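You operate a simulated robot arm through the tools that you are given. There is no shell and no other tool.

Carry out the task below with a simulated robot arm. There is one attempt and no reset: what you move stays moved.

Task
Check the insert plate and swap the insert in the socket that the display names for the yellow one.
Fine: the old one goes in the orange tray beside the insert plate; slide the red bar to FREE, back to HOLD, and check again. Where these are worked on the way, their far stop is far enough and under half their travel is too little: red bar.

Only the result counts: the job must be done as asked and must still hold three seconds after the hand-in. Knocking over, shifting, dropping, spilling or breaking anything else fails it.

Robot
A 7-joint arm with a two-finger parallel gripper, fixed in place. Base frame: the origin is on the floor under the middle of its stand, x ahead of it, y to its left, z up; the work surface is at about z = 820. Units: mm, rad, N and s.
With the tool pointing down near the work surface it reaches from about 420 to 900 mm from the base axis. Its first joint turns from -2.496 to 2.496 rad. Payload 3 kg.
The TCP is the grasp point between the finger pads, 30 mm short of the fingertips. In the tool frame z runs along the fingers and y along their closing line. The gripper opens to 94 mm. The fingers are 28 mm wide and 10 mm thick; the gripper's body (50 by 96 mm) begins 55 mm behind the TCP.
Orientation is that of the tool frame in the base frame, as a unit quaternion [x, y, z, w]. With the fingers straight down and closing along the base's y, the tool's x points along the base's -x, its y along +y and its z along -z.

Tools
- The arm moves only by the tool move_arm. Its argument "moves" is one flat list of numbers, 7 for each row, row after row: the shift along the tool's x, y, z in mm, then the turn, a rotation vector about the tool's x, y, z in rad, then the gripper command, from -1 (fully open) to 1 (shut), values between in proportion. In form: [dx, dy, dz, ax, ay, az, jaw, dx, dy, dz, ax, ay, az, jaw, ...]. A call has 1 to 20 rows; each row shifts and turns the commanded pose from where the row before left it, along the tool's axes as they then stand. A row lasts 0.2 s, in which the tool goes at most 50 mm and 0.15 rad; a call with a longer step from one row to the next is refused whole, and so is a gripper value outside its range. Where a pose cannot be reached the arm comes as near as it can. A force on the tool above 60 N (or 10 N above the force at the start of the call, whichever is more), or a blocked arm, ends the call early, and 0.2 s more pass. Each finger travels about 72 mm/s and halts on what it meets, pressing with about 28 N; the grip force reading is that of the motor and also rises with nothing between the fingers. The clock runs only during rows and for 0.2 s after the last one: add rows that do not move to give the fingers time. The reply holds the time, the measured pose of the TCP, the force on the tool along the base axes, the opening and the grip force, in the units named above and with some noise, with the torque about the TCP (base axes, N m) and any sound that the robot's microphone picked up, and new pictures: "pictures" is both (left out), scene, wrist or none.
- Cameras (640 x 400 px; columns grow to the right, rows downward): "scene" is fixed at [211.9, 645.1, 1561.3]; the picture's right is [-0.83, -0.55, 0.00], its down [-0.51, 0.77, -0.39] and it looks along [0.22, -0.33, -0.92] (base axes); focal length 292 px, centre (320, 200). "wrist" rides on the gripper at [76, 14, -102] in the tool frame; the picture's right is [-0.18, 0.98, 0.00], its down [-0.75, -0.14, -0.64] and it looks along [-0.63, -0.12, 0.77] (tool axes); focal length 243 px, centre (320, 200). There is no depth. A picture from a camera that has moved, and an enlarged one, comes with that camera's place and axes in the base frame and with its lens. The place of the scene camera against the robot may be out by one fixed shift of up to 12 mm in any direction.
- close_up(camera, box): a new picture of the part [left, top, right, bottom] of that camera's present view, enlarged. It takes no simulated time.
- finish_job(): hands the job in; it is judged then, once.

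Nothing tells you positions but the pictures and the camera data. Unless the task says otherwise, let go and move clear before handing in.

The tools are called after "Call:" as name(argument=value, ...) on one line, values as JSON. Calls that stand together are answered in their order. move_arm: Moves the arm, as the interface text tells. Its arguments: {"type":"object","properties":{"moves":{"type":"array"},"pictures":{"type":"string","enum":["both","scene","wrist","none"]}},"required":["moves"]} The other tools are called the same way: close_up (camera, box) takes an enlarged picture of a part of a camera's view; finish_job () hands the job in.

At the start:

```text
t: 0.0
tool_pos: [423.4, 432.0, 1181.4]
tcp_rot: [0.0, 1.0, 0.0, 0.0]
contact_force: [0.7, 0.5, -0.2]
torque: [-0.03, -0.02, 0.02]
finger_gap: 94.0
finger_force: 0.1
```

scene: 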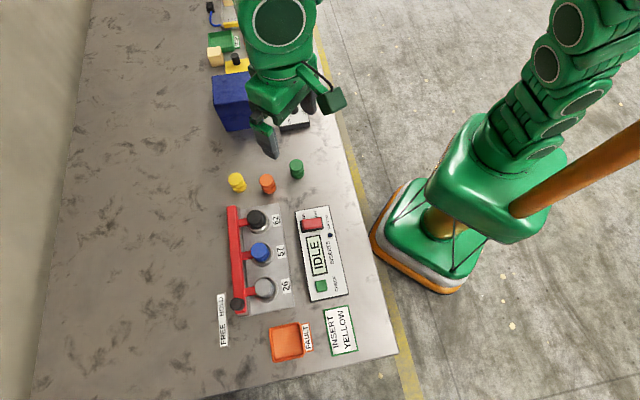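
wrist: 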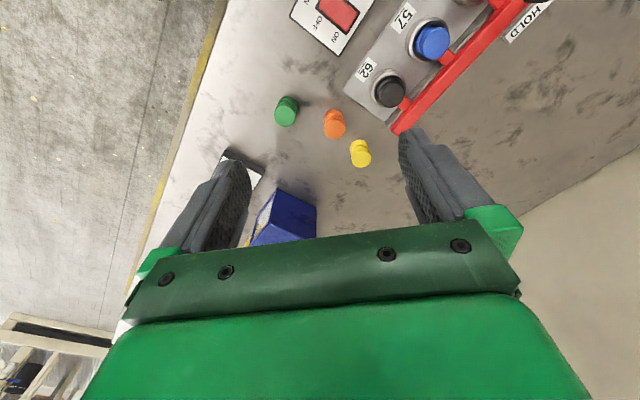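

I see an insert plate with three sockets (62, 57, 26), a red bar with FREE/HOLD labels, a control panel reading IDLE with a red switch and a green CHECK button, and an orange FAULT tray. I'll take close-ups before moving anything.

Call:
close_up(camera="scene", box=[200, 150, 400, 275])

Call:
close_up(camera="scene", box=[200, 260, 400, 385])

Call:
close_up(camera="wrist", box=[240, 0, 560, 200])

Call:
close_up(camera="scene", box=[180, 0, 340, 100])

```text
3.20 times, centred on (300, 212) of scene
camera zoom: at [211.9, 645.1, 1561.3], right [-0.83, -0.55, 0.0], down [-0.51, 0.77, -0.39], along [0.22, -0.33, -0.92], focal length 936 px, centre (384, 160)
```

zoom: 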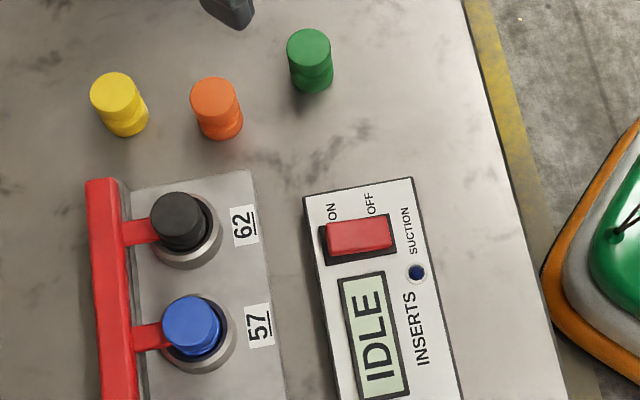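

```text
3.20 times, centred on (300, 322) of scene
camera zoom: at [211.9, 645.1, 1561.3], right [-0.83, -0.55, 0.0], down [-0.51, 0.77, -0.39], along [0.22, -0.33, -0.92], focal length 936 px, centre (384, -192)
```

zoom: 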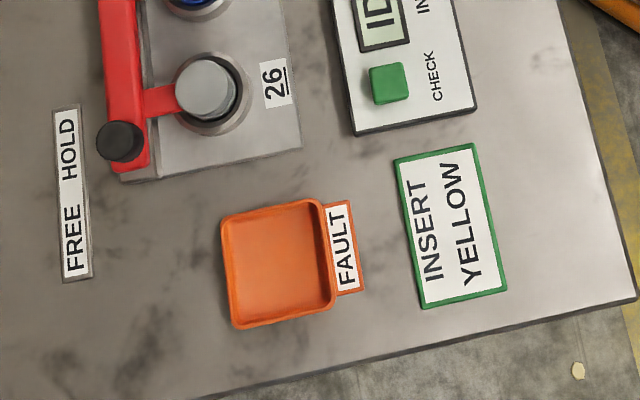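

```text
2.00 times, centred on (400, 100) of wrist
camera zoom: at [347.2, 445.9, 1283.1], right [0.18, 0.98, 0.0], down [0.75, -0.14, 0.64], along [0.63, -0.12, -0.77], focal length 485 px, centre (160, 400)
```

zoom: 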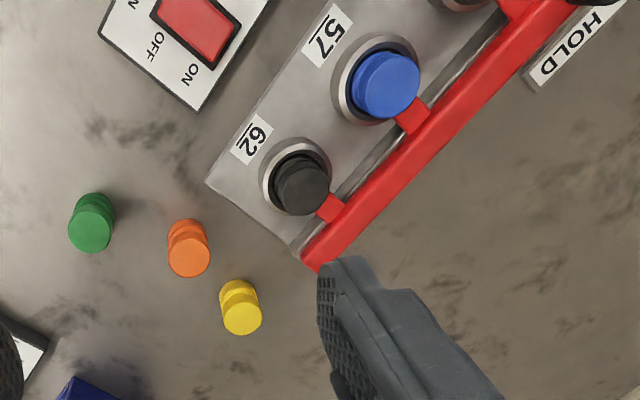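

```text
4.00 times, centred on (260, 50) of scene
camera zoom: at [211.9, 645.1, 1561.3], right [-0.83, -0.55, 0.0], down [-0.51, 0.77, -0.39], along [0.22, -0.33, -0.92], focal length 1170 px, centre (560, 800)
```

zoom: 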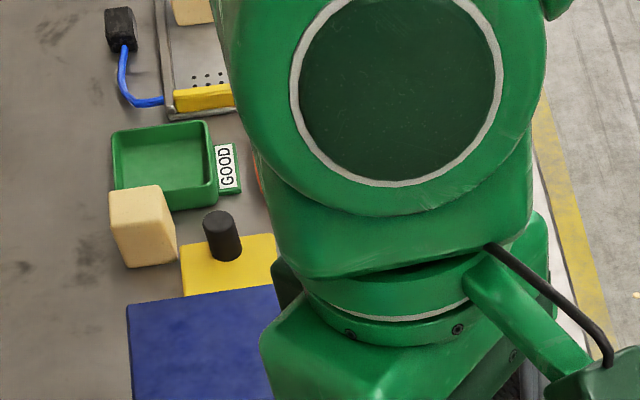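

I take the plate to be turned about 45° to the base: sockets 62, 57 and 26 lie near (476,536), (417,595) and (360,653), with the CHECK button near (258,572). I'll turn the tool to match the plate, close the fingers and move above it for a better look.

Call:
move_arm(moves=[0, 0, 0, 0, 0, -0.131, 1, 0, 0, 0, 0, 0, -0.131, 1, 0, 0, 0, 0, 0, -0.131, 1, 0, 0, 0, 0, 0, -0.131, 1, 0, 0, 0, 0, 0, -0.131, 1, 0, 0, 0, 0, 0, -0.131, 1, -13, 32, 20, 0, 0, 0, 1, -13, 32, 20, 0, 0, 0, 1, -13, 32, 20, 0, 0, 0, 1, -13, 32, 20, 0, 0, 0, 1, 0, 0, 0, 0, 0, 0, 1])

```text
t: 2.4
tool_pos: [369.2, 560.4, 1099.5]
tcp_rot: [-0.383, 0.924, 0.0, 0.0]
contact_force: [0.1, 0.4, 0.2]
torque: [-0.01, -0.02, -0.02]
finger_gap: 0.0
finger_force: 28.4
camera wrist: at [305.2, 516.8, 1203.1], right [-0.57, 0.82, 0.0], down [0.63, 0.43, 0.64], along [0.53, 0.36, -0.77], focal length 243 px, centre (320, 200)
```

scene: 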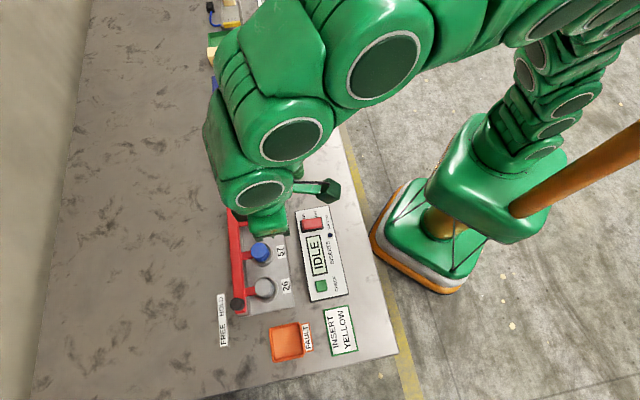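
wrist: 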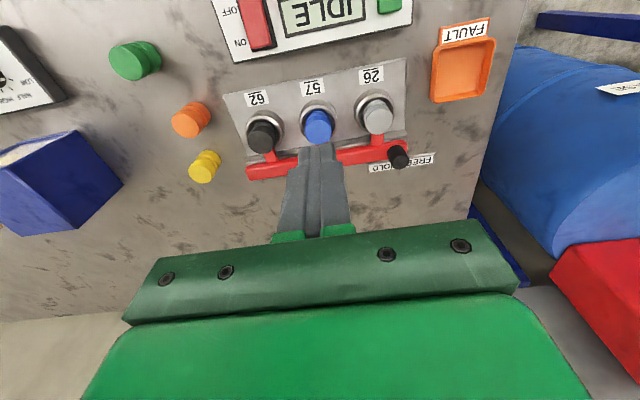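

The wrist camera now shows the plate, panel, tray and spare inserts clearly. I'll take close-ups to fix their positions more accurately.

Call:
close_up(camera="wrist", box=[220, 0, 420, 125])

Call:
close_up(camera="wrist", box=[240, 70, 440, 195])

Call:
close_up(camera="wrist", box=[0, 0, 260, 200])

Call:
close_up(camera="wrist", box=[360, 0, 560, 180])

```text
3.20 times, centred on (320, 62) of wrist
camera zoom: at [305.2, 516.8, 1203.1], right [-0.57, 0.82, 0.0], down [0.63, 0.43, 0.64], along [0.53, 0.36, -0.77], focal length 776 px, centre (320, 640)
```

zoom: 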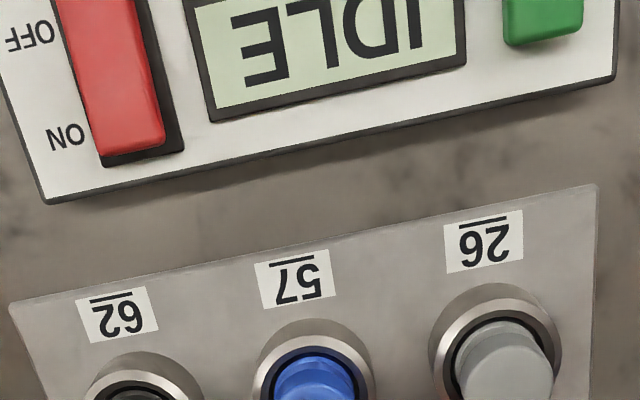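

```text
3.20 times, centred on (340, 132) of wrist
camera zoom: at [305.2, 516.8, 1203.1], right [-0.57, 0.82, 0.0], down [0.63, 0.43, 0.64], along [0.53, 0.36, -0.77], focal length 776 px, centre (256, 416)
```

zoom: 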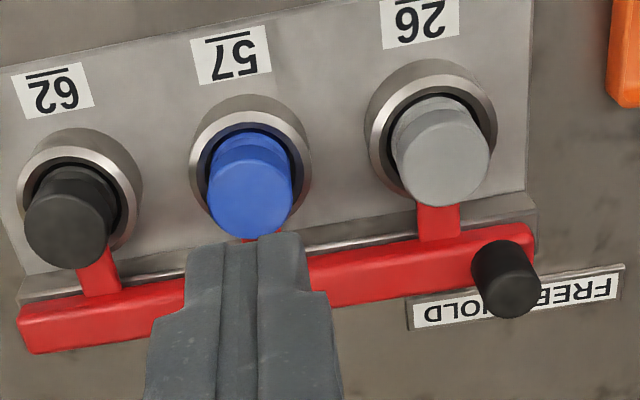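

```text
2.00 times, centred on (130, 100) of wrist
camera zoom: at [305.2, 516.8, 1203.1], right [-0.57, 0.82, 0.0], down [0.63, 0.43, 0.64], along [0.53, 0.36, -0.77], focal length 485 px, centre (700, 400)
```

zoom: 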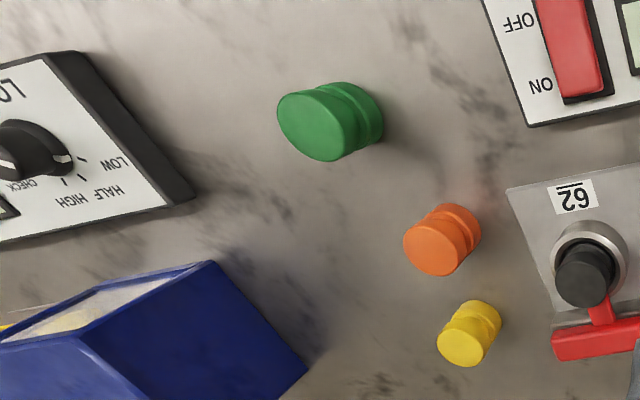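

```text
2.22 times, centred on (460, 90) of wrist
camera zoom: at [305.2, 516.8, 1203.1], right [-0.57, 0.82, 0.0], down [0.63, 0.43, 0.64], along [0.53, 0.36, -0.77], focal length 539 px, centre (9, 444)
```

zoom: 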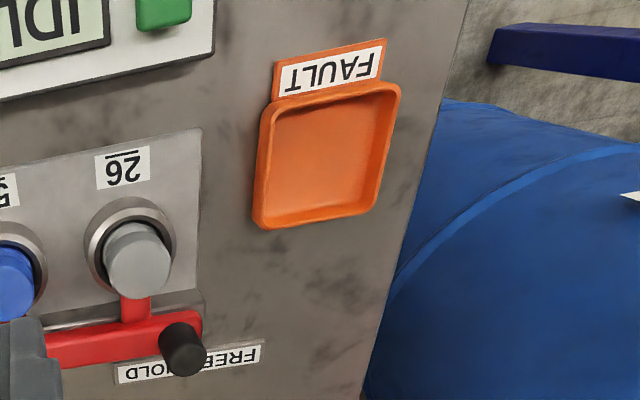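

The CHECK button looks to be near (260, 578). I'll move above it with the fingers closed to locate it properly before pressing.

Call:
move_arm(moves=[15.8, 22.1, 24.9, 0, 0, 0, 1, 15.8, 22.1, 24.9, 0, 0, 0, 1, 15.8, 22.1, 24.9, 0, 0, 0, 1, 15.8, 22.1, 24.9, 0, 0, 0, 1, 0, 0, 0, 0, 0, 0, 1])

```text
t: 3.6
tool_pos: [263.6, 578.6, 999.0]
tcp_rot: [-0.384, 0.923, 0.0, 0.0]
contact_force: [-0.9, 0.9, -0.8]
torque: [-0.01, -0.01, 0.02]
finger_gap: 0.0
finger_force: 28.3
camera wrist: at [199.5, 534.6, 1103.4], right [-0.57, 0.82, 0.0], down [0.63, 0.43, 0.64], along [0.53, 0.36, -0.77], focal length 243 px, centre (320, 200)
```

scene: 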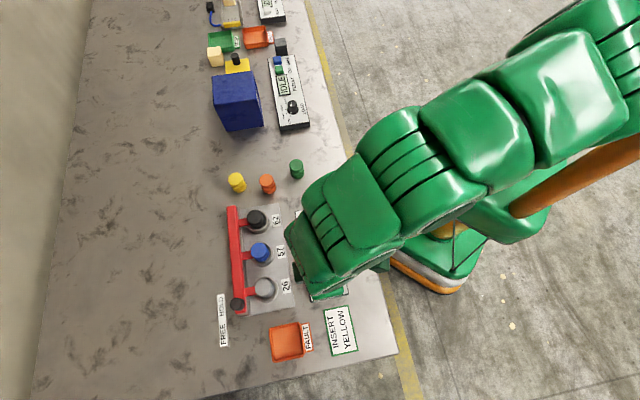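
wrist: 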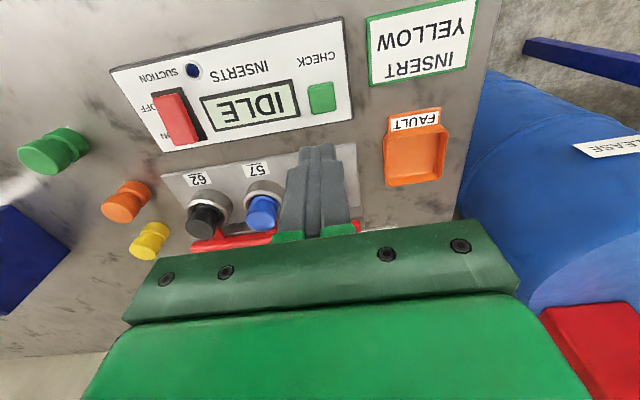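

The CHECK button is visible near wrist pixel (320, 97). I'll take a closer look before pressing it.

Call:
close_up(camera="wrist", box=[120, 30, 380, 190])

Call:
close_up(camera="wrist", box=[280, 70, 360, 120])

Call:
close_up(camera="scene", box=[180, 0, 340, 150])

```text
2.46 times, centred on (250, 110) of wrist
camera zoom: at [199.5, 534.6, 1103.4], right [-0.57, 0.82, 0.0], down [0.63, 0.43, 0.64], along [0.53, 0.36, -0.77], focal length 597 px, centre (492, 422)
```

zoom: 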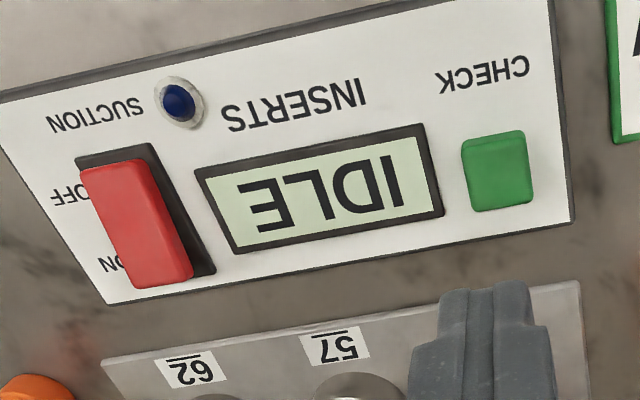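

```text
8.00 times, centred on (320, 95) of wrist
camera zoom: at [199.5, 534.6, 1103.4], right [-0.57, 0.82, 0.0], down [0.63, 0.43, 0.64], along [0.53, 0.36, -0.77], focal length 1941 px, centre (320, 1040)
```

zoom: 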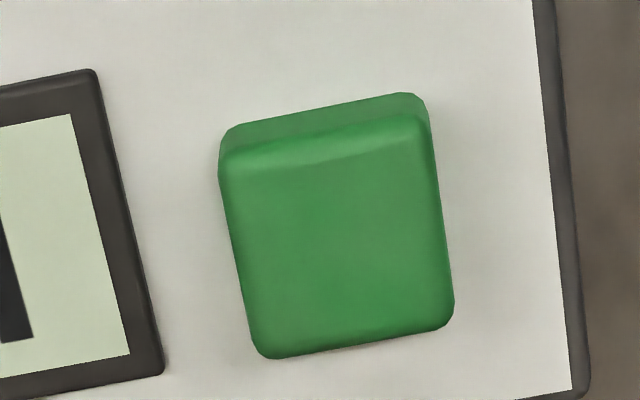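

```text
2.67 times, centred on (260, 75) of scene
camera zoom: at [211.9, 645.1, 1561.3], right [-0.83, -0.55, 0.0], down [-0.51, 0.77, -0.39], along [0.22, -0.33, -0.92], focal length 780 px, centre (480, 533)
```

zoom: 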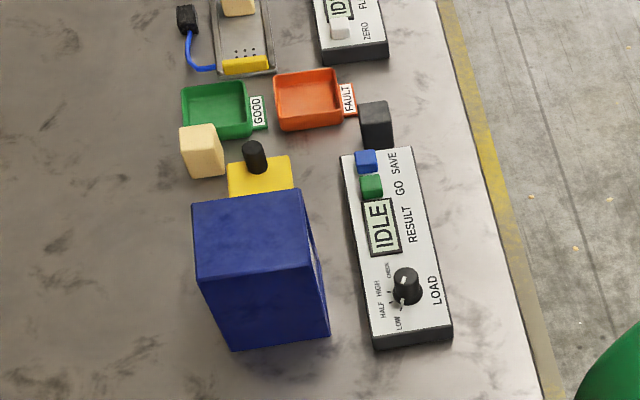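

I'll shift slightly to centre over the button and go down to just above it.

Call:
move_arm(moves=[-5, 2.1, 35, 0, 0, 0, 1, 0, 0, 35, 0, 0, 0, 1, 0, 0, 35, 0, 0, 0, 1, 0, 0, 0, 0, 0, 0, 1], pictures="wrist")

```text
t: 4.6
tool_pos: [265.0, 580.0, 896.7]
tcp_rot: [-0.383, 0.924, -0.001, 0.0]
contact_force: [0.5, 0.8, 0.4]
torque: [0.02, -0.01, -0.03]
finger_gap: 0.0
finger_force: 27.6
camera wrist: at [200.4, 537.0, 999.7], right [-0.57, 0.82, 0.0], down [0.63, 0.43, 0.64], along [0.53, 0.36, -0.77], focal length 243 px, centre (320, 200)
```

wrist: 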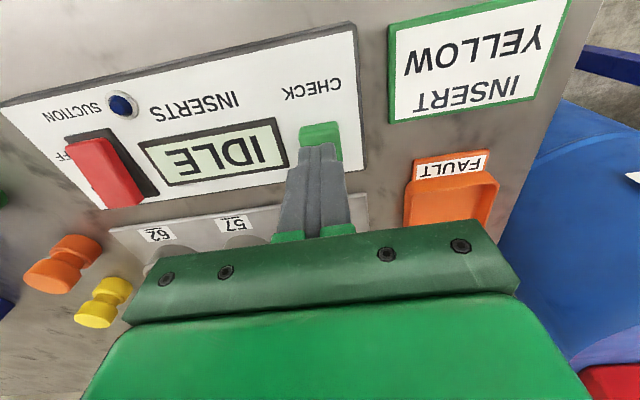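

The fingertips are just above the button and pointing at it. I'll press down slowly and watch the force.

Call:
move_arm(moves=[0, 0, 6, 0, 0, 0, 1, 0, 0, 5, 0, 0, 0, 1, 0, 0, 4, 0, 0, 0, 1, 0, 0, 3, 0, 0, 0, 1, 0, 0, 0, 0, 0, 0, 1], pictures="wrist")

```text
t: 5.8
tool_pos: [264.5, 580.2, 877.4]
tcp_rot: [-0.384, 0.923, -0.001, 0.0]
contact_force: [1.2, -11.6, 38.5]
torque: [-0.35, -0.02, -0.01]
finger_gap: 0.2
finger_force: 27.7
heard: click
camera wrist: at [199.9, 537.1, 981.2], right [-0.57, 0.82, 0.0], down [0.63, 0.43, 0.64], along [0.53, 0.36, -0.77], focal length 243 px, centre (320, 200)
```

wrist: 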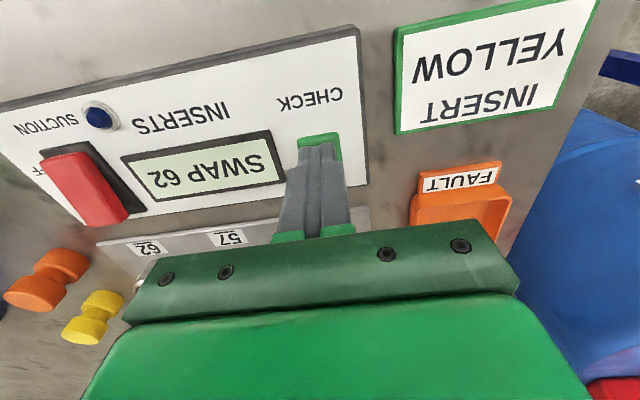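

There was a click and the display now seems to read "SWAP 62". I'll confirm that with close-ups while lifting off.

Call:
close_up(camera="wrist", box=[110, 120, 300, 220])

Call:
move_arm(moves=[0, 0, -10, 0, 0, 0, 1, 0, 0, -30, 0, 0, 0, 1, 0, 0, -40, 0, 0, 0, 1, 0, 0, -40, 0, 0, 0, 1, 0, 0, 0, 0, 0, 0, 1], pictures="both")

```text
3.37 times, centred on (205, 170) of wrist
camera zoom: at [199.9, 537.1, 981.2], right [-0.57, 0.82, 0.0], down [0.63, 0.43, 0.64], along [0.53, 0.36, -0.77], focal length 817 px, centre (707, 301)
```

zoom: 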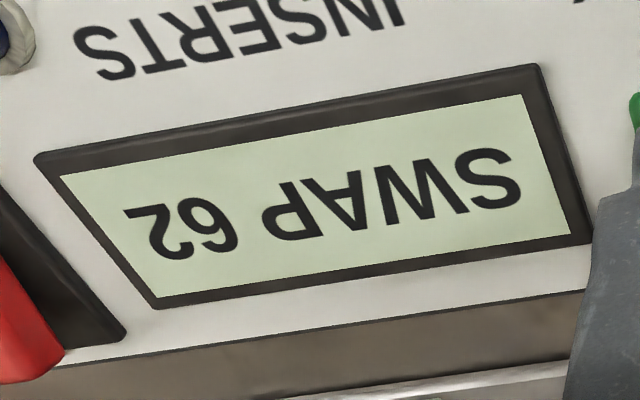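

```text
t: 7.0
tool_pos: [266.9, 581.6, 997.4]
tcp_rot: [-0.384, 0.923, 0.0, 0.0]
contact_force: [0.6, 0.9, -0.7]
torque: [0.03, 0.02, 0.02]
finger_gap: 0.2
finger_force: 28.2
camera wrist: at [202.2, 537.1, 1101.2], right [-0.57, 0.82, 0.0], down [0.63, 0.43, 0.64], along [0.53, 0.36, -0.77], focal length 243 px, centre (320, 200)
```

scene: 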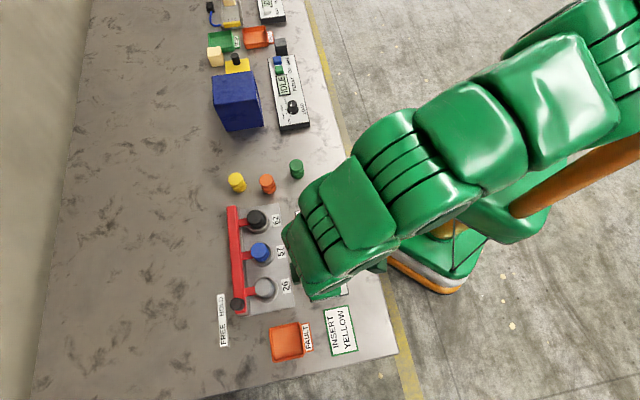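
wrist: 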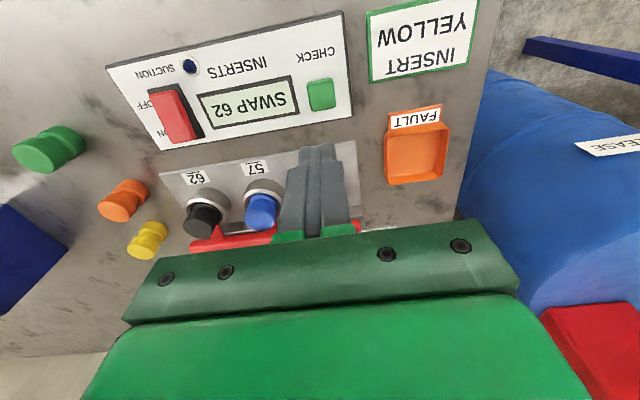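

The display clearly reads SWAP 62, so the black insert in socket 62 has to come out. Next I'll move over the bar's knob at the socket 26 end and open the fingers.

Call:
move_arm(moves=[-41.8, 0, -13.2, 0, 0, 0, -0.4, -41.8, 0, -13.2, 0, 0, 0, -0.4, -41.8, 0, -13.2, 0, 0, 0, -0.4, -41.8, 0, -13.2, 0, 0, 0, -0.4, 0, 0, 0, 0, 0, 0, -0.4], pictures="both")

Call:
close_up(camera="wrist", box=[200, 60, 440, 210])

Call:
close_up(camera="wrist", box=[40, 20, 280, 170])

```text
t: 8.2
tool_pos: [382.0, 699.1, 1050.5]
tcp_rot: [-0.383, 0.924, 0.0, 0.0]
contact_force: [-0.1, 0.0, 0.5]
torque: [0.01, 0.0, -0.03]
finger_gap: 65.7
finger_force: 0.1
camera wrist: at [317.5, 655.4, 1155.1], right [-0.57, 0.82, 0.0], down [0.63, 0.43, 0.64], along [0.53, 0.36, -0.77], focal length 243 px, centre (320, 200)
```

scene: 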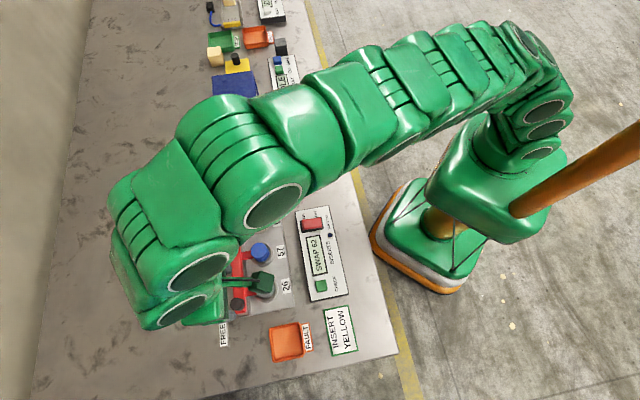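
wrist: 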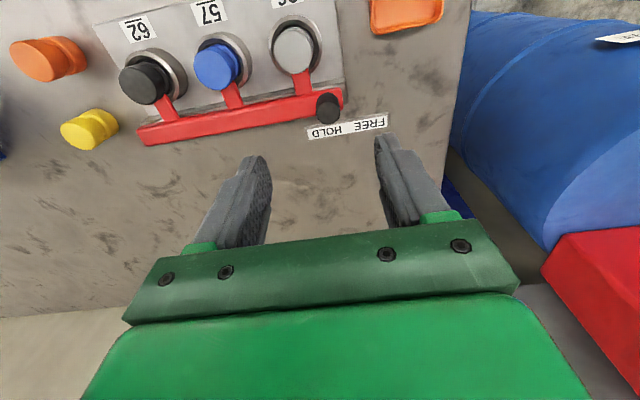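

```text
2.67 times, centred on (320, 135) of wrist
camera zoom: at [317.5, 655.4, 1155.1], right [-0.57, 0.82, 0.0], down [0.63, 0.43, 0.64], along [0.53, 0.36, -0.77], focal length 647 px, centre (320, 373)
```

zoom: 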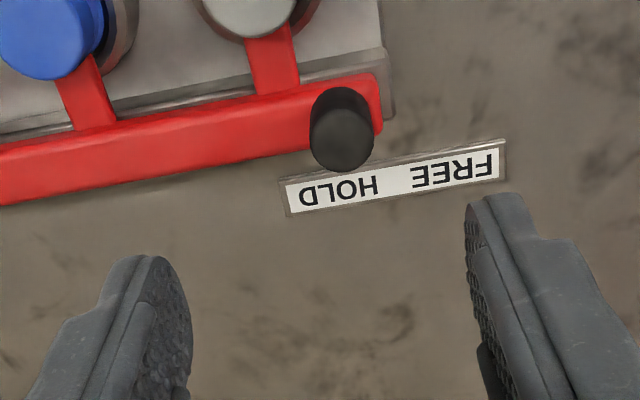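

```text
2.67 times, centred on (160, 95) of wrist
camera zoom: at [317.5, 655.4, 1155.1], right [-0.57, 0.82, 0.0], down [0.63, 0.43, 0.64], along [0.53, 0.36, -0.77], focal length 647 px, centre (747, 480)
```

zoom: 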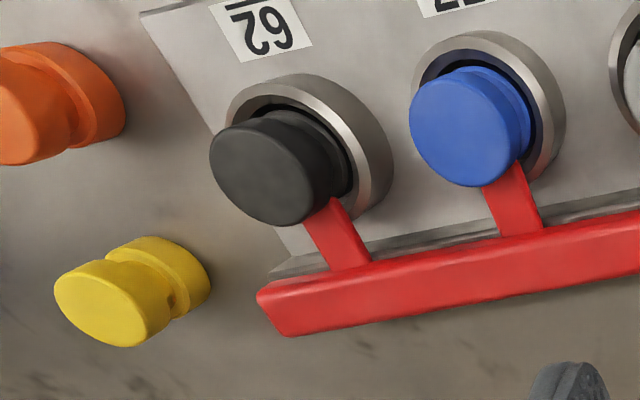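

The two wrist views put the bar's knob at about (390, 717), with its top near z = 894 and a diameter of about 26 mm. I'll move directly over it with the fingers open and check the alignment.

Call:
move_arm(moves=[-5.8, 2, 30, 0, 0, 0, -0.4, -5.8, 2, 30, 0, 0, 0, -0.4, -5.8, 1.9, 31.6, 0, 0, 0, -0.4, 0, 0, 0, 0, 0, 0, -0.4], pictures="wrist")

Call:
close_up(camera="wrist", box=[200, 60, 440, 210])

```text
t: 9.2
tool_pos: [389.6, 715.6, 959.3]
tcp_rot: [-0.383, 0.924, 0.0, -0.001]
contact_force: [-0.6, -0.5, -0.4]
torque: [0.01, -0.01, 0.0]
finger_gap: 65.9
finger_force: 0.0
camera wrist: at [326.0, 672.4, 1062.6], right [-0.57, 0.82, 0.0], down [0.63, 0.43, 0.64], along [0.53, 0.36, -0.77], focal length 243 px, centre (320, 200)
```

wrist: 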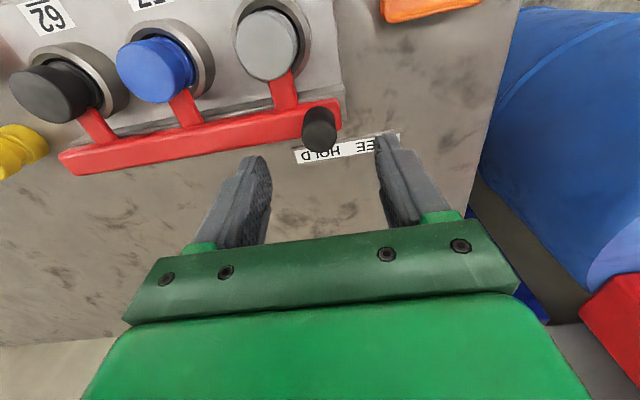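

```text
2.67 times, centred on (320, 135) of wrist
camera zoom: at [326.0, 672.4, 1062.6], right [-0.57, 0.82, 0.0], down [0.63, 0.43, 0.64], along [0.53, 0.36, -0.77], focal length 647 px, centre (320, 373)
```

zoom: 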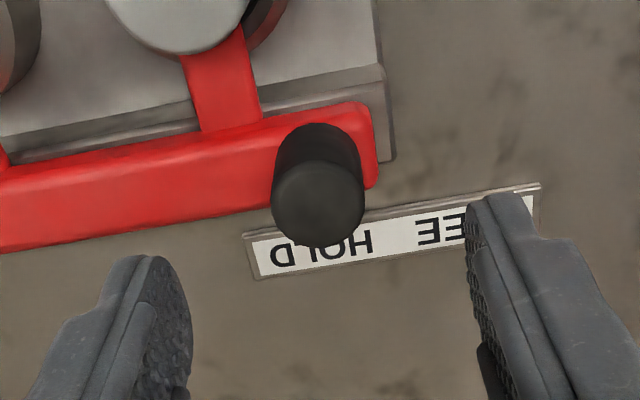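

The knob is lined up between the fingers. I'll go down and grip it just above the bar.

Call:
move_arm(moves=[-1.5, 0, 26, 0, 0, 0, -0.4, 0, 0, 25, 0, 0, 0, -0.4, 0, 0, 0, 0, 0, 0, -0.4, 0, 0, 0, 0, 0, 0, 1, 0, 0, 0, 0, 0, 0, 1, 0, 0, 0, 0, 0, 0, 1, 0, 0, 0, 0, 0, 0, 1], pictures="wrist")

Call:
close_up(camera="wrist", box=[200, 60, 440, 210])

```text
t: 10.8
tool_pos: [392.8, 718.3, 909.4]
tcp_rot: [-0.383, 0.924, 0.0, 0.0]
contact_force: [1.2, -1.8, 0.8]
torque: [0.11, 0.43, 0.02]
finger_gap: 25.6
finger_force: 45.4
camera wrist: at [328.2, 674.8, 1013.0], right [-0.57, 0.82, 0.0], down [0.63, 0.43, 0.64], along [0.53, 0.36, -0.77], focal length 243 px, centre (320, 200)
```

wrist: 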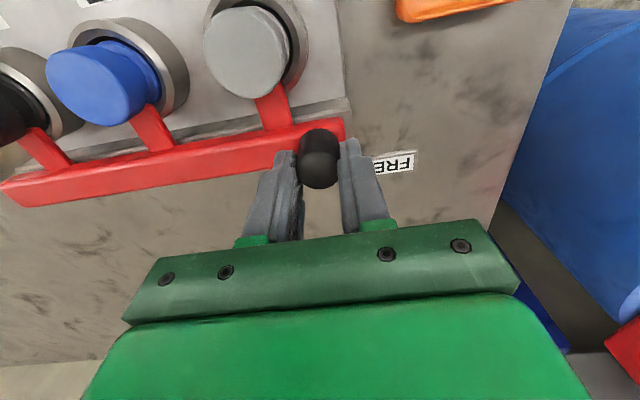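

```text
2.67 times, centred on (320, 135) of wrist
camera zoom: at [328.2, 674.8, 1013.0], right [-0.57, 0.82, 0.0], down [0.63, 0.43, 0.64], along [0.53, 0.36, -0.77], focal length 647 px, centre (320, 373)
```

zoom: 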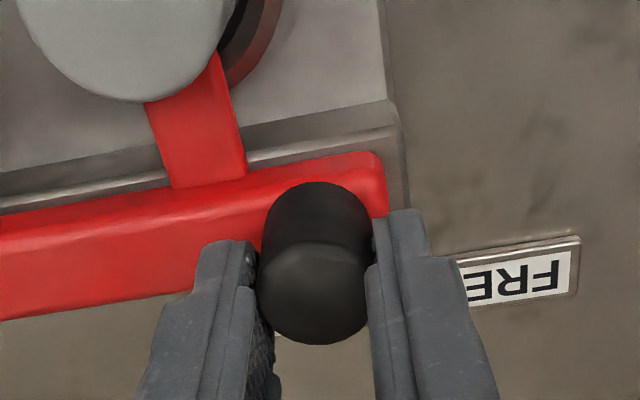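

The knob is gripped (gap 25.6 mm). I'll slide it toward FREE along tool +y in small steps.

Call:
move_arm(moves=[0, 5, 0, 0, 0, 0, 1, 0, 5, 0, 0, 0, 0, 1, 0, 5, 0, 0, 0, 0, 1, 0, 5, 0, 0, 0, 0, 1, 0, 5, 0, 0, 0, 0, 1, 0, 0, 0, 0, 0, 0, 1], pictures="wrist")

```text
t: 12.2
tool_pos: [375.1, 735.3, 907.5]
tcp_rot: [-0.382, 0.924, 0.001, 0.001]
contact_force: [11.0, 13.2, 26.0]
torque: [0.03, -0.76, 0.0]
finger_gap: 25.6
finger_force: 45.2
camera wrist: at [310.5, 691.4, 1011.1], right [-0.57, 0.82, 0.0], down [0.63, 0.43, 0.64], along [0.53, 0.36, -0.77], focal length 243 px, centre (320, 200)
```

wrist: 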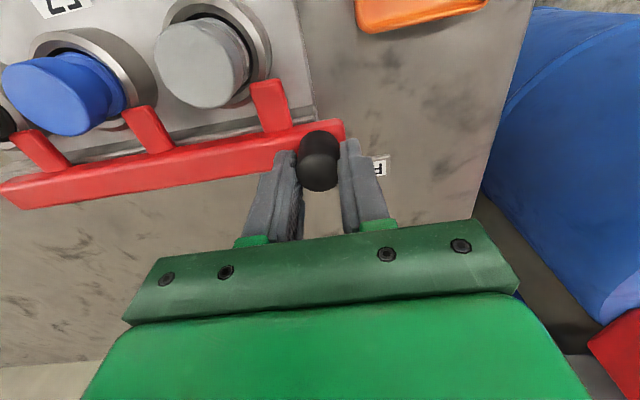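

The bar is sliding toward FREE, with some sideways and vertical load building up. I'll ease the grip position slightly and keep going.

Call:
move_arm(moves=[-0.7, 0, -0.8, 0, 0, 0, 1, 0, 0, 0, 0, 0, 0, 1], pictures="none")

```text
t: 12.8
tool_pos: [373.9, 734.8, 907.5]
tcp_rot: [-0.383, 0.924, 0.001, 0.001]
contact_force: [14.5, 15.2, 13.0]
torque: [0.38, -1.04, -0.02]
finger_gap: 25.5
finger_force: 45.3
```

Call:
move_arm(moves=[-1.0, 0, 0, 0, 0, 0, 1, 0, 0, 0, 0, 0, 0, 1], pictures="none")

```text
t: 13.4
tool_pos: [374.3, 736.1, 907.4]
tcp_rot: [-0.384, 0.923, 0.0, 0.0]
contact_force: [-2.6, -2.8, 20.4]
torque: [-0.07, 0.68, 0.02]
finger_gap: 25.4
finger_force: 44.8
```

Call:
move_arm(moves=[0, 0, -0.8, 0, 0, 0, 1, -0.1, 4, 0, 0, 0, 0, 1, -0.1, 4, 0, 0, 0, 0, 1, 0, 0, 0, 0, 0, 0, 1], pictures="wrist")

```text
t: 14.4
tool_pos: [368.2, 741.6, 907.8]
tcp_rot: [-0.384, 0.924, -0.002, -0.001]
contact_force: [-17.1, -17.6, 0.1]
torque: [-0.65, 1.21, -0.01]
finger_gap: 25.6
finger_force: 45.1
camera wrist: at [305.1, 697.6, 1011.2], right [-0.57, 0.82, 0.0], down [0.63, 0.44, 0.64], along [0.53, 0.36, -0.77], focal length 243 px, centre (320, 200)
```

wrist: 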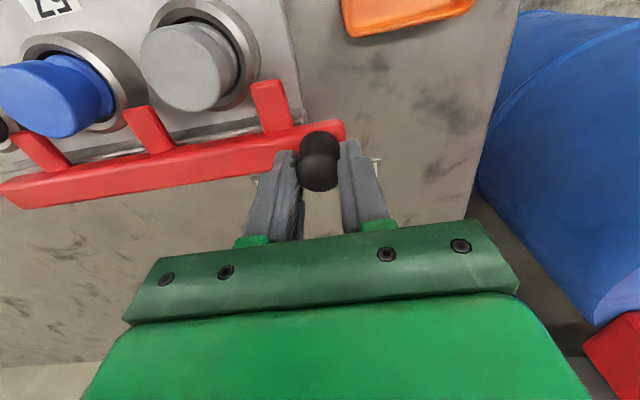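

Call:
move_arm(moves=[0.9, 0, 0, 0, 0, 0, 1, 0, 3, 0, 0, 0, 0, 1, 0, 3, 0, 0, 0, 0, 1, 0, 0, 0, 0, 0, 0, 1], pictures="none")

```text
t: 15.4
tool_pos: [364.8, 746.4, 908.4]
tcp_rot: [-0.383, 0.924, 0.0, -0.001]
contact_force: [-13.3, -10.9, -26.3]
torque: [0.08, 0.69, -0.04]
finger_gap: 25.5
finger_force: 45.2
```

Call:
move_arm(moves=[0.6, 0, 0.9, 0, 0, 0, 1, 0, 2.5, 0, 0, 0, 0, 1, 0, 2.5, 0, 0, 0, 0, 1, 0, 0, 0, 0, 0, 0, 1], pictures="wrist")

```text
t: 16.4
tool_pos: [362.4, 747.0, 909.0]
tcp_rot: [-0.382, 0.924, -0.001, 0.0]
contact_force: [7.6, -41.0, -3.4]
torque: [-1.23, 0.76, -0.03]
finger_gap: 25.4
finger_force: 44.5
camera wrist: at [298.6, 704.5, 1011.7], right [-0.56, 0.83, 0.0], down [0.63, 0.43, 0.64], along [0.53, 0.36, -0.77], focal length 243 px, centre (320, 200)
```

wrist: 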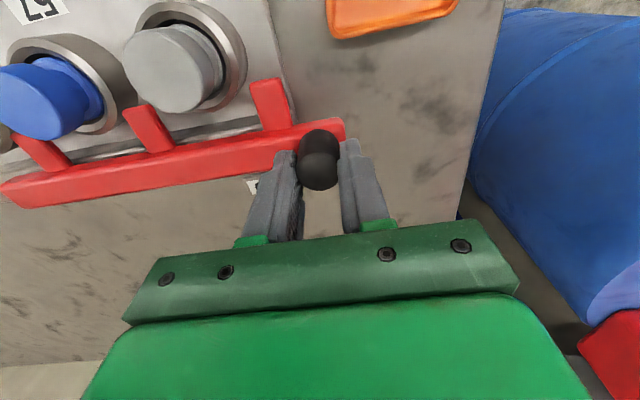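

The resistance along the slide has risen to about 34 N after some 42 mm of travel. I'll nudge a little further to confirm it is the FREE stop.

Call:
move_arm(moves=[0, 1.2, 0, 0, 0, 0, 1, 0, 0, 0, 0, 0, 0, 1], pictures="scene")

```text
t: 17.1
tool_pos: [363.7, 748.3, 908.9]
tcp_rot: [-0.381, 0.925, -0.002, 0.0]
contact_force: [0.5, -12.6, 0.1]
torque: [-0.06, 0.53, -0.04]
finger_gap: 25.2
finger_force: 45.3
stopped in row 2: the force on the tool passed its limit at 61 N (the readings are from after the stop); the commanded pose is now the measured one
```

scene: 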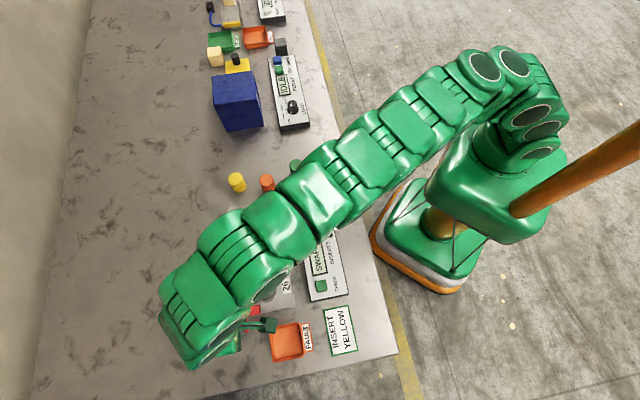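

The FREE stop is confirmed. I'll release the knob, lift clear and look at the freed plate.

Call:
move_arm(moves=[0, 0, 0, 0, 0, 0, -0.4, 0, 0, 0, 0, 0, 0, -0.4, 0, 0, 0, 0, 0, 0, -0.4, 0, 0, -25, 0, 0, 0, -0.4, 0, 0, -35, 0, 0, 0, -0.4, 0, 0, -40, 0, 0, 0, -0.4, 0, 0, 0, 0, 0, 0, -0.4], pictures="wrist")

Call:
close_up(camera="wrist", box=[20, 20, 340, 200])

```text
t: 18.7
tool_pos: [363.1, 749.9, 1008.3]
tcp_rot: [-0.381, 0.925, -0.002, 0.001]
contact_force: [0.0, -0.6, -1.4]
torque: [0.02, 0.03, 0.02]
finger_gap: 65.8
finger_force: 0.1
camera wrist: at [298.6, 705.8, 1110.6], right [-0.56, 0.83, 0.0], down [0.63, 0.43, 0.64], along [0.53, 0.36, -0.77], focal length 243 px, centre (320, 200)
```

wrist: 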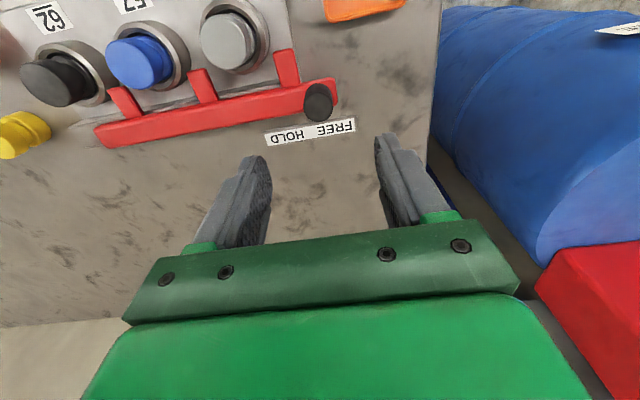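

```text
2.00 times, centred on (180, 110) of wrist
camera zoom: at [298.6, 705.8, 1110.6], right [-0.56, 0.83, 0.0], down [0.63, 0.43, 0.64], along [0.53, 0.36, -0.77], focal length 485 px, centre (600, 380)
```

zoom: 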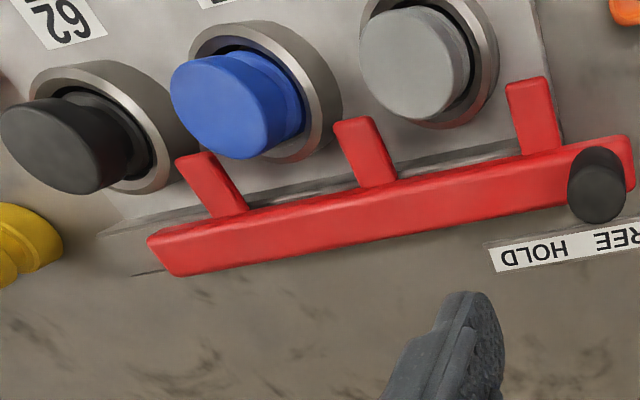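

The bar is at FREE and the tabs sit between the sockets. I'll move over the black insert in socket 62.

Call:
move_arm(moves=[10.3, -39.4, 1.3, 0, 0, 0, -0.4, 10.3, -39.4, 1.3, 0, 0, 0, -0.4, 10.3, -39.4, 1.3, 0, 0, 0, -0.4, 10.3, -39.4, 1.3, 0, 0, 0, -0.4, 10.3, -39.4, 1.3, 0, 0, 0, -0.4, 10.3, -39.4, 1.3, 0, 0, 0, -0.4, 0, 0, 0, 0, 0, 0, -0.4], pictures="both")

Call:
close_up(camera="wrist", box=[200, 50, 440, 200])

Call:
close_up(camera="wrist", box=[60, 100, 300, 250])

```text
t: 20.3
tool_pos: [485.6, 536.0, 1002.6]
tcp_rot: [-0.381, 0.925, -0.001, 0.0]
contact_force: [0.3, 0.2, -0.6]
torque: [0.01, 0.02, 0.01]
finger_gap: 65.7
finger_force: 0.0
camera wrist: at [420.9, 492.4, 1106.2], right [-0.56, 0.83, 0.0], down [0.63, 0.43, 0.64], along [0.53, 0.36, -0.77], focal length 243 px, centre (320, 200)
```

scene: 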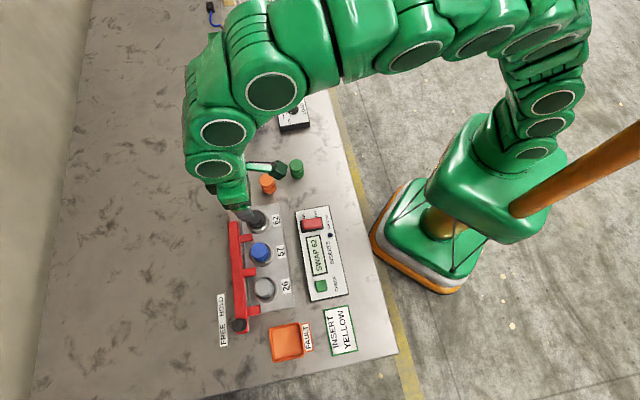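
wrist: 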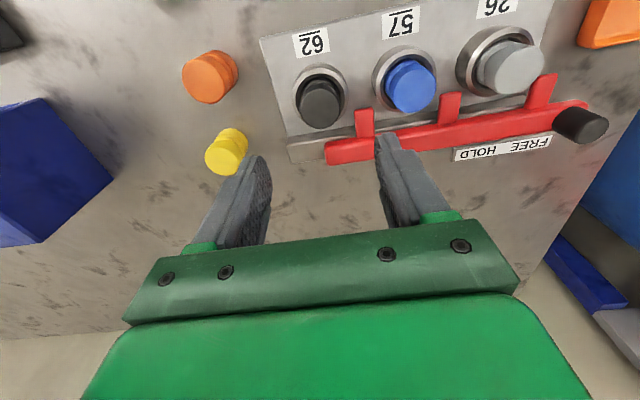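

```text
2.67 times, centred on (320, 125) of wrist
camera zoom: at [420.9, 492.4, 1106.2], right [-0.56, 0.83, 0.0], down [0.63, 0.43, 0.64], along [0.53, 0.36, -0.77], focal length 647 px, centre (320, 400)
```

zoom: 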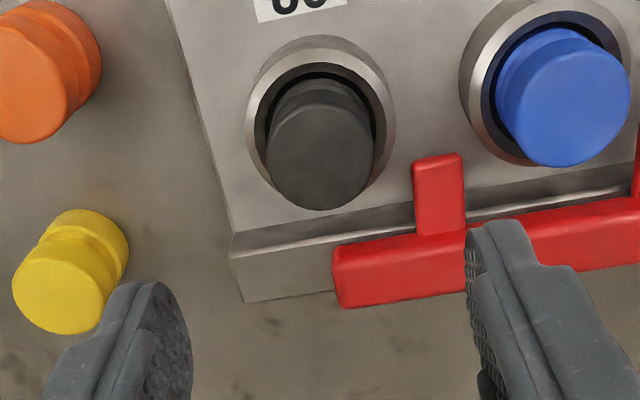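

```text
2.67 times, centred on (180, 175) of wrist
camera zoom: at [420.9, 492.4, 1106.2], right [-0.56, 0.83, 0.0], down [0.63, 0.43, 0.64], along [0.53, 0.36, -0.77], focal length 647 px, centre (693, 267)
```

zoom: 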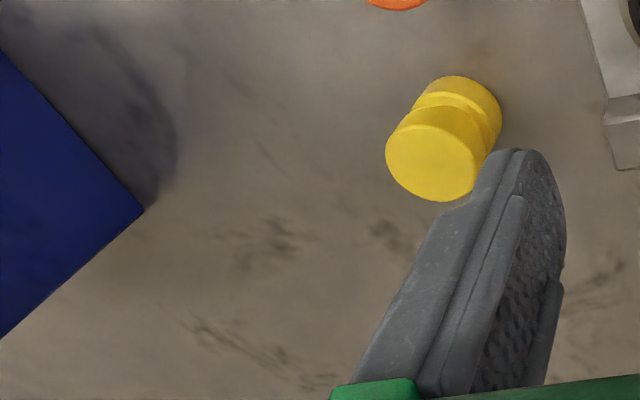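

The black insert is almost directly under the tool, near (487.5, 538). I'll narrow the opening and go down to just above it.

Call:
move_arm(moves=[-2, 0, 30, 0, 0, 0, -0.15, 0, 0, 30, 0, 0, 0, -0.15, 0, 0, 25, 0, 0, 0, -0.15, 0, 0, 12, 0, 0, 0, -0.15, 0, 0, 0, 0, 0, 0, -0.15], pictures="both")

Call:
close_up(camera="wrist", box=[200, 60, 440, 210])

Call:
close_up(camera="scene", box=[200, 180, 300, 255])

```text
t: 21.5
tool_pos: [486.8, 539.5, 903.5]
tcp_rot: [-0.382, 0.924, -0.002, 0.001]
contact_force: [0.4, 0.4, -0.6]
torque: [-0.03, -0.02, -0.01]
finger_gap: 54.0
finger_force: 0.0
camera wrist: at [422.8, 495.6, 1007.7], right [-0.56, 0.83, 0.0], down [0.63, 0.43, 0.64], along [0.53, 0.36, -0.77], focal length 243 px, centre (320, 200)
```

scene: 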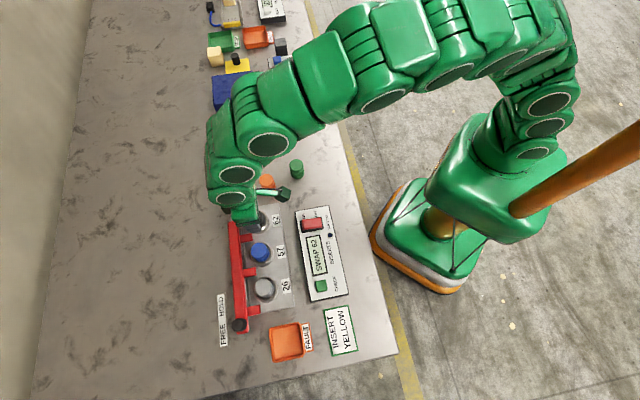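
wrist: 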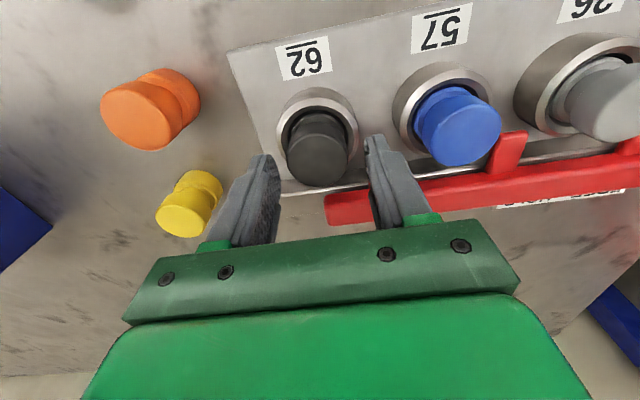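

```text
2.67 times, centred on (320, 135) of wrist
camera zoom: at [422.8, 495.6, 1007.7], right [-0.56, 0.83, 0.0], down [0.63, 0.43, 0.64], along [0.53, 0.36, -0.77], focal length 647 px, centre (320, 373)
```

zoom: 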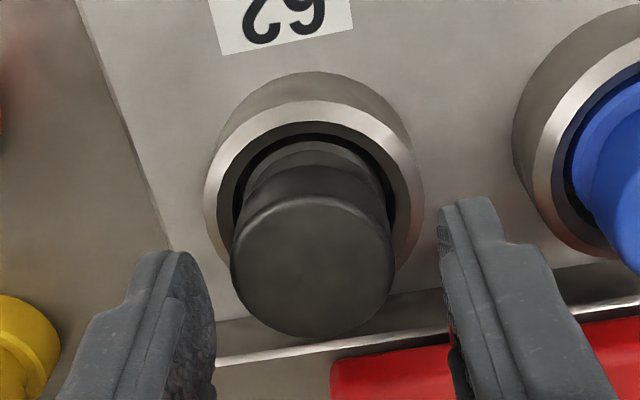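

```text
5.33 times, centred on (250, 218) of scene
camera zoom: at [211.9, 645.1, 1561.3], right [-0.83, -0.55, 0.0], down [-0.51, 0.77, -0.39], along [0.22, -0.33, -0.92], focal length 1560 px, centre (693, 107)
```

zoom: 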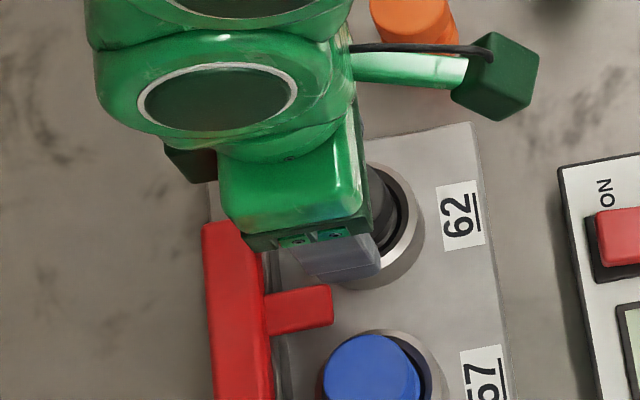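

The fingers straddle the black insert with good alignment, and the tabs' tops are near z = 856. I'll lower to about z = 889 and grip the head.

Call:
move_arm(moves=[0, 0, 8, 0, 0, 0, -0.15, 0, 0, 7, 0, 0, 0, -0.15, 0, 0, 0, 0, 0, 0, -0.15, 0, 0, 0, 0, 0, 0, 1, 0, 0, 0, 0, 0, 0, 1, 0, 0, 0, 0, 0, 0, 1], pictures="wrist")

Call:
close_up(camera="wrist", box=[200, 60, 440, 210])

```text
t: 22.9
tool_pos: [487.9, 538.9, 889.8]
tcp_rot: [-0.382, 0.924, -0.001, 0.0]
contact_force: [-0.6, 0.3, -0.4]
torque: [0.01, 0.01, 0.01]
finger_gap: 36.8
finger_force: 28.0
camera wrist: at [422.8, 495.6, 992.7], right [-0.56, 0.83, 0.0], down [0.63, 0.43, 0.64], along [0.53, 0.36, -0.77], focal length 243 px, centre (320, 200)
```

wrist: 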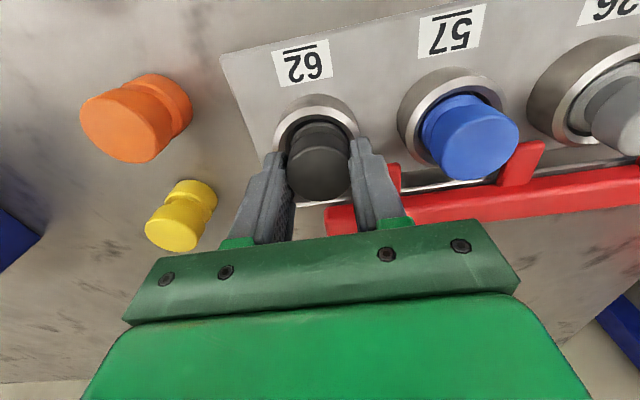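

```text
2.67 times, centred on (320, 135) of wrist
camera zoom: at [422.8, 495.6, 992.7], right [-0.56, 0.83, 0.0], down [0.63, 0.43, 0.64], along [0.53, 0.36, -0.77], focal length 647 px, centre (320, 373)
```

zoom: 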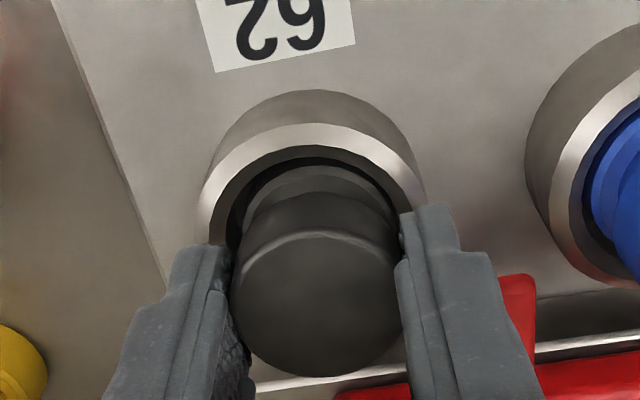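

The head is gripped (gap 36.8 mm). I'll lift slowly and watch for any resistance.

Call:
move_arm(moves=[0, 0, -4, 0, 0, 0, 1, 0, 0, -6, 0, 0, 0, 1, 0, 0, -8, 0, 0, 0, 1, 0, 0, 0, 0, 0, 0, 1], pictures="wrist")

Call:
close_up(camera="wrist", box=[200, 60, 440, 210])

```text
t: 23.9
tool_pos: [487.3, 540.3, 905.8]
tcp_rot: [-0.383, 0.924, -0.002, 0.001]
contact_force: [2.0, -0.8, -0.6]
torque: [-0.05, -0.07, 0.0]
finger_gap: 36.6
finger_force: 28.2
camera wrist: at [422.3, 495.8, 1010.5], right [-0.56, 0.83, 0.0], down [0.63, 0.43, 0.64], along [0.53, 0.36, -0.77], focal length 243 px, centre (320, 200)
```

wrist: 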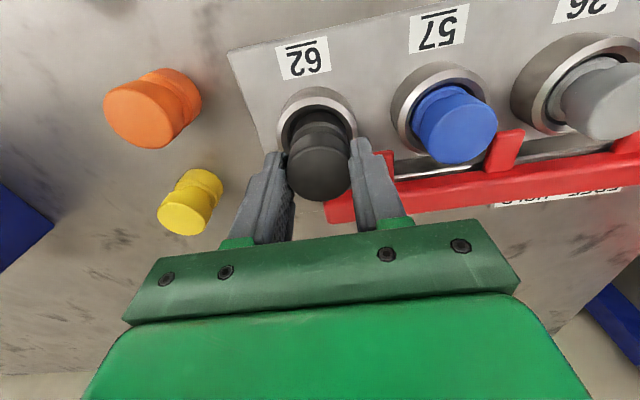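

```text
2.67 times, centred on (320, 135) of wrist
camera zoom: at [422.3, 495.8, 1010.5], right [-0.56, 0.83, 0.0], down [0.63, 0.43, 0.64], along [0.53, 0.36, -0.77], focal length 647 px, centre (320, 373)
```

zoom: 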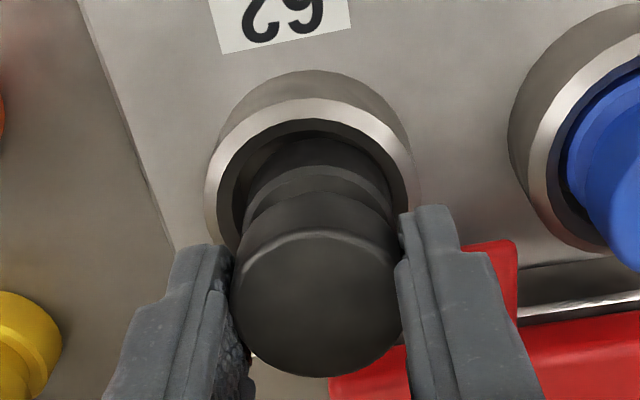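

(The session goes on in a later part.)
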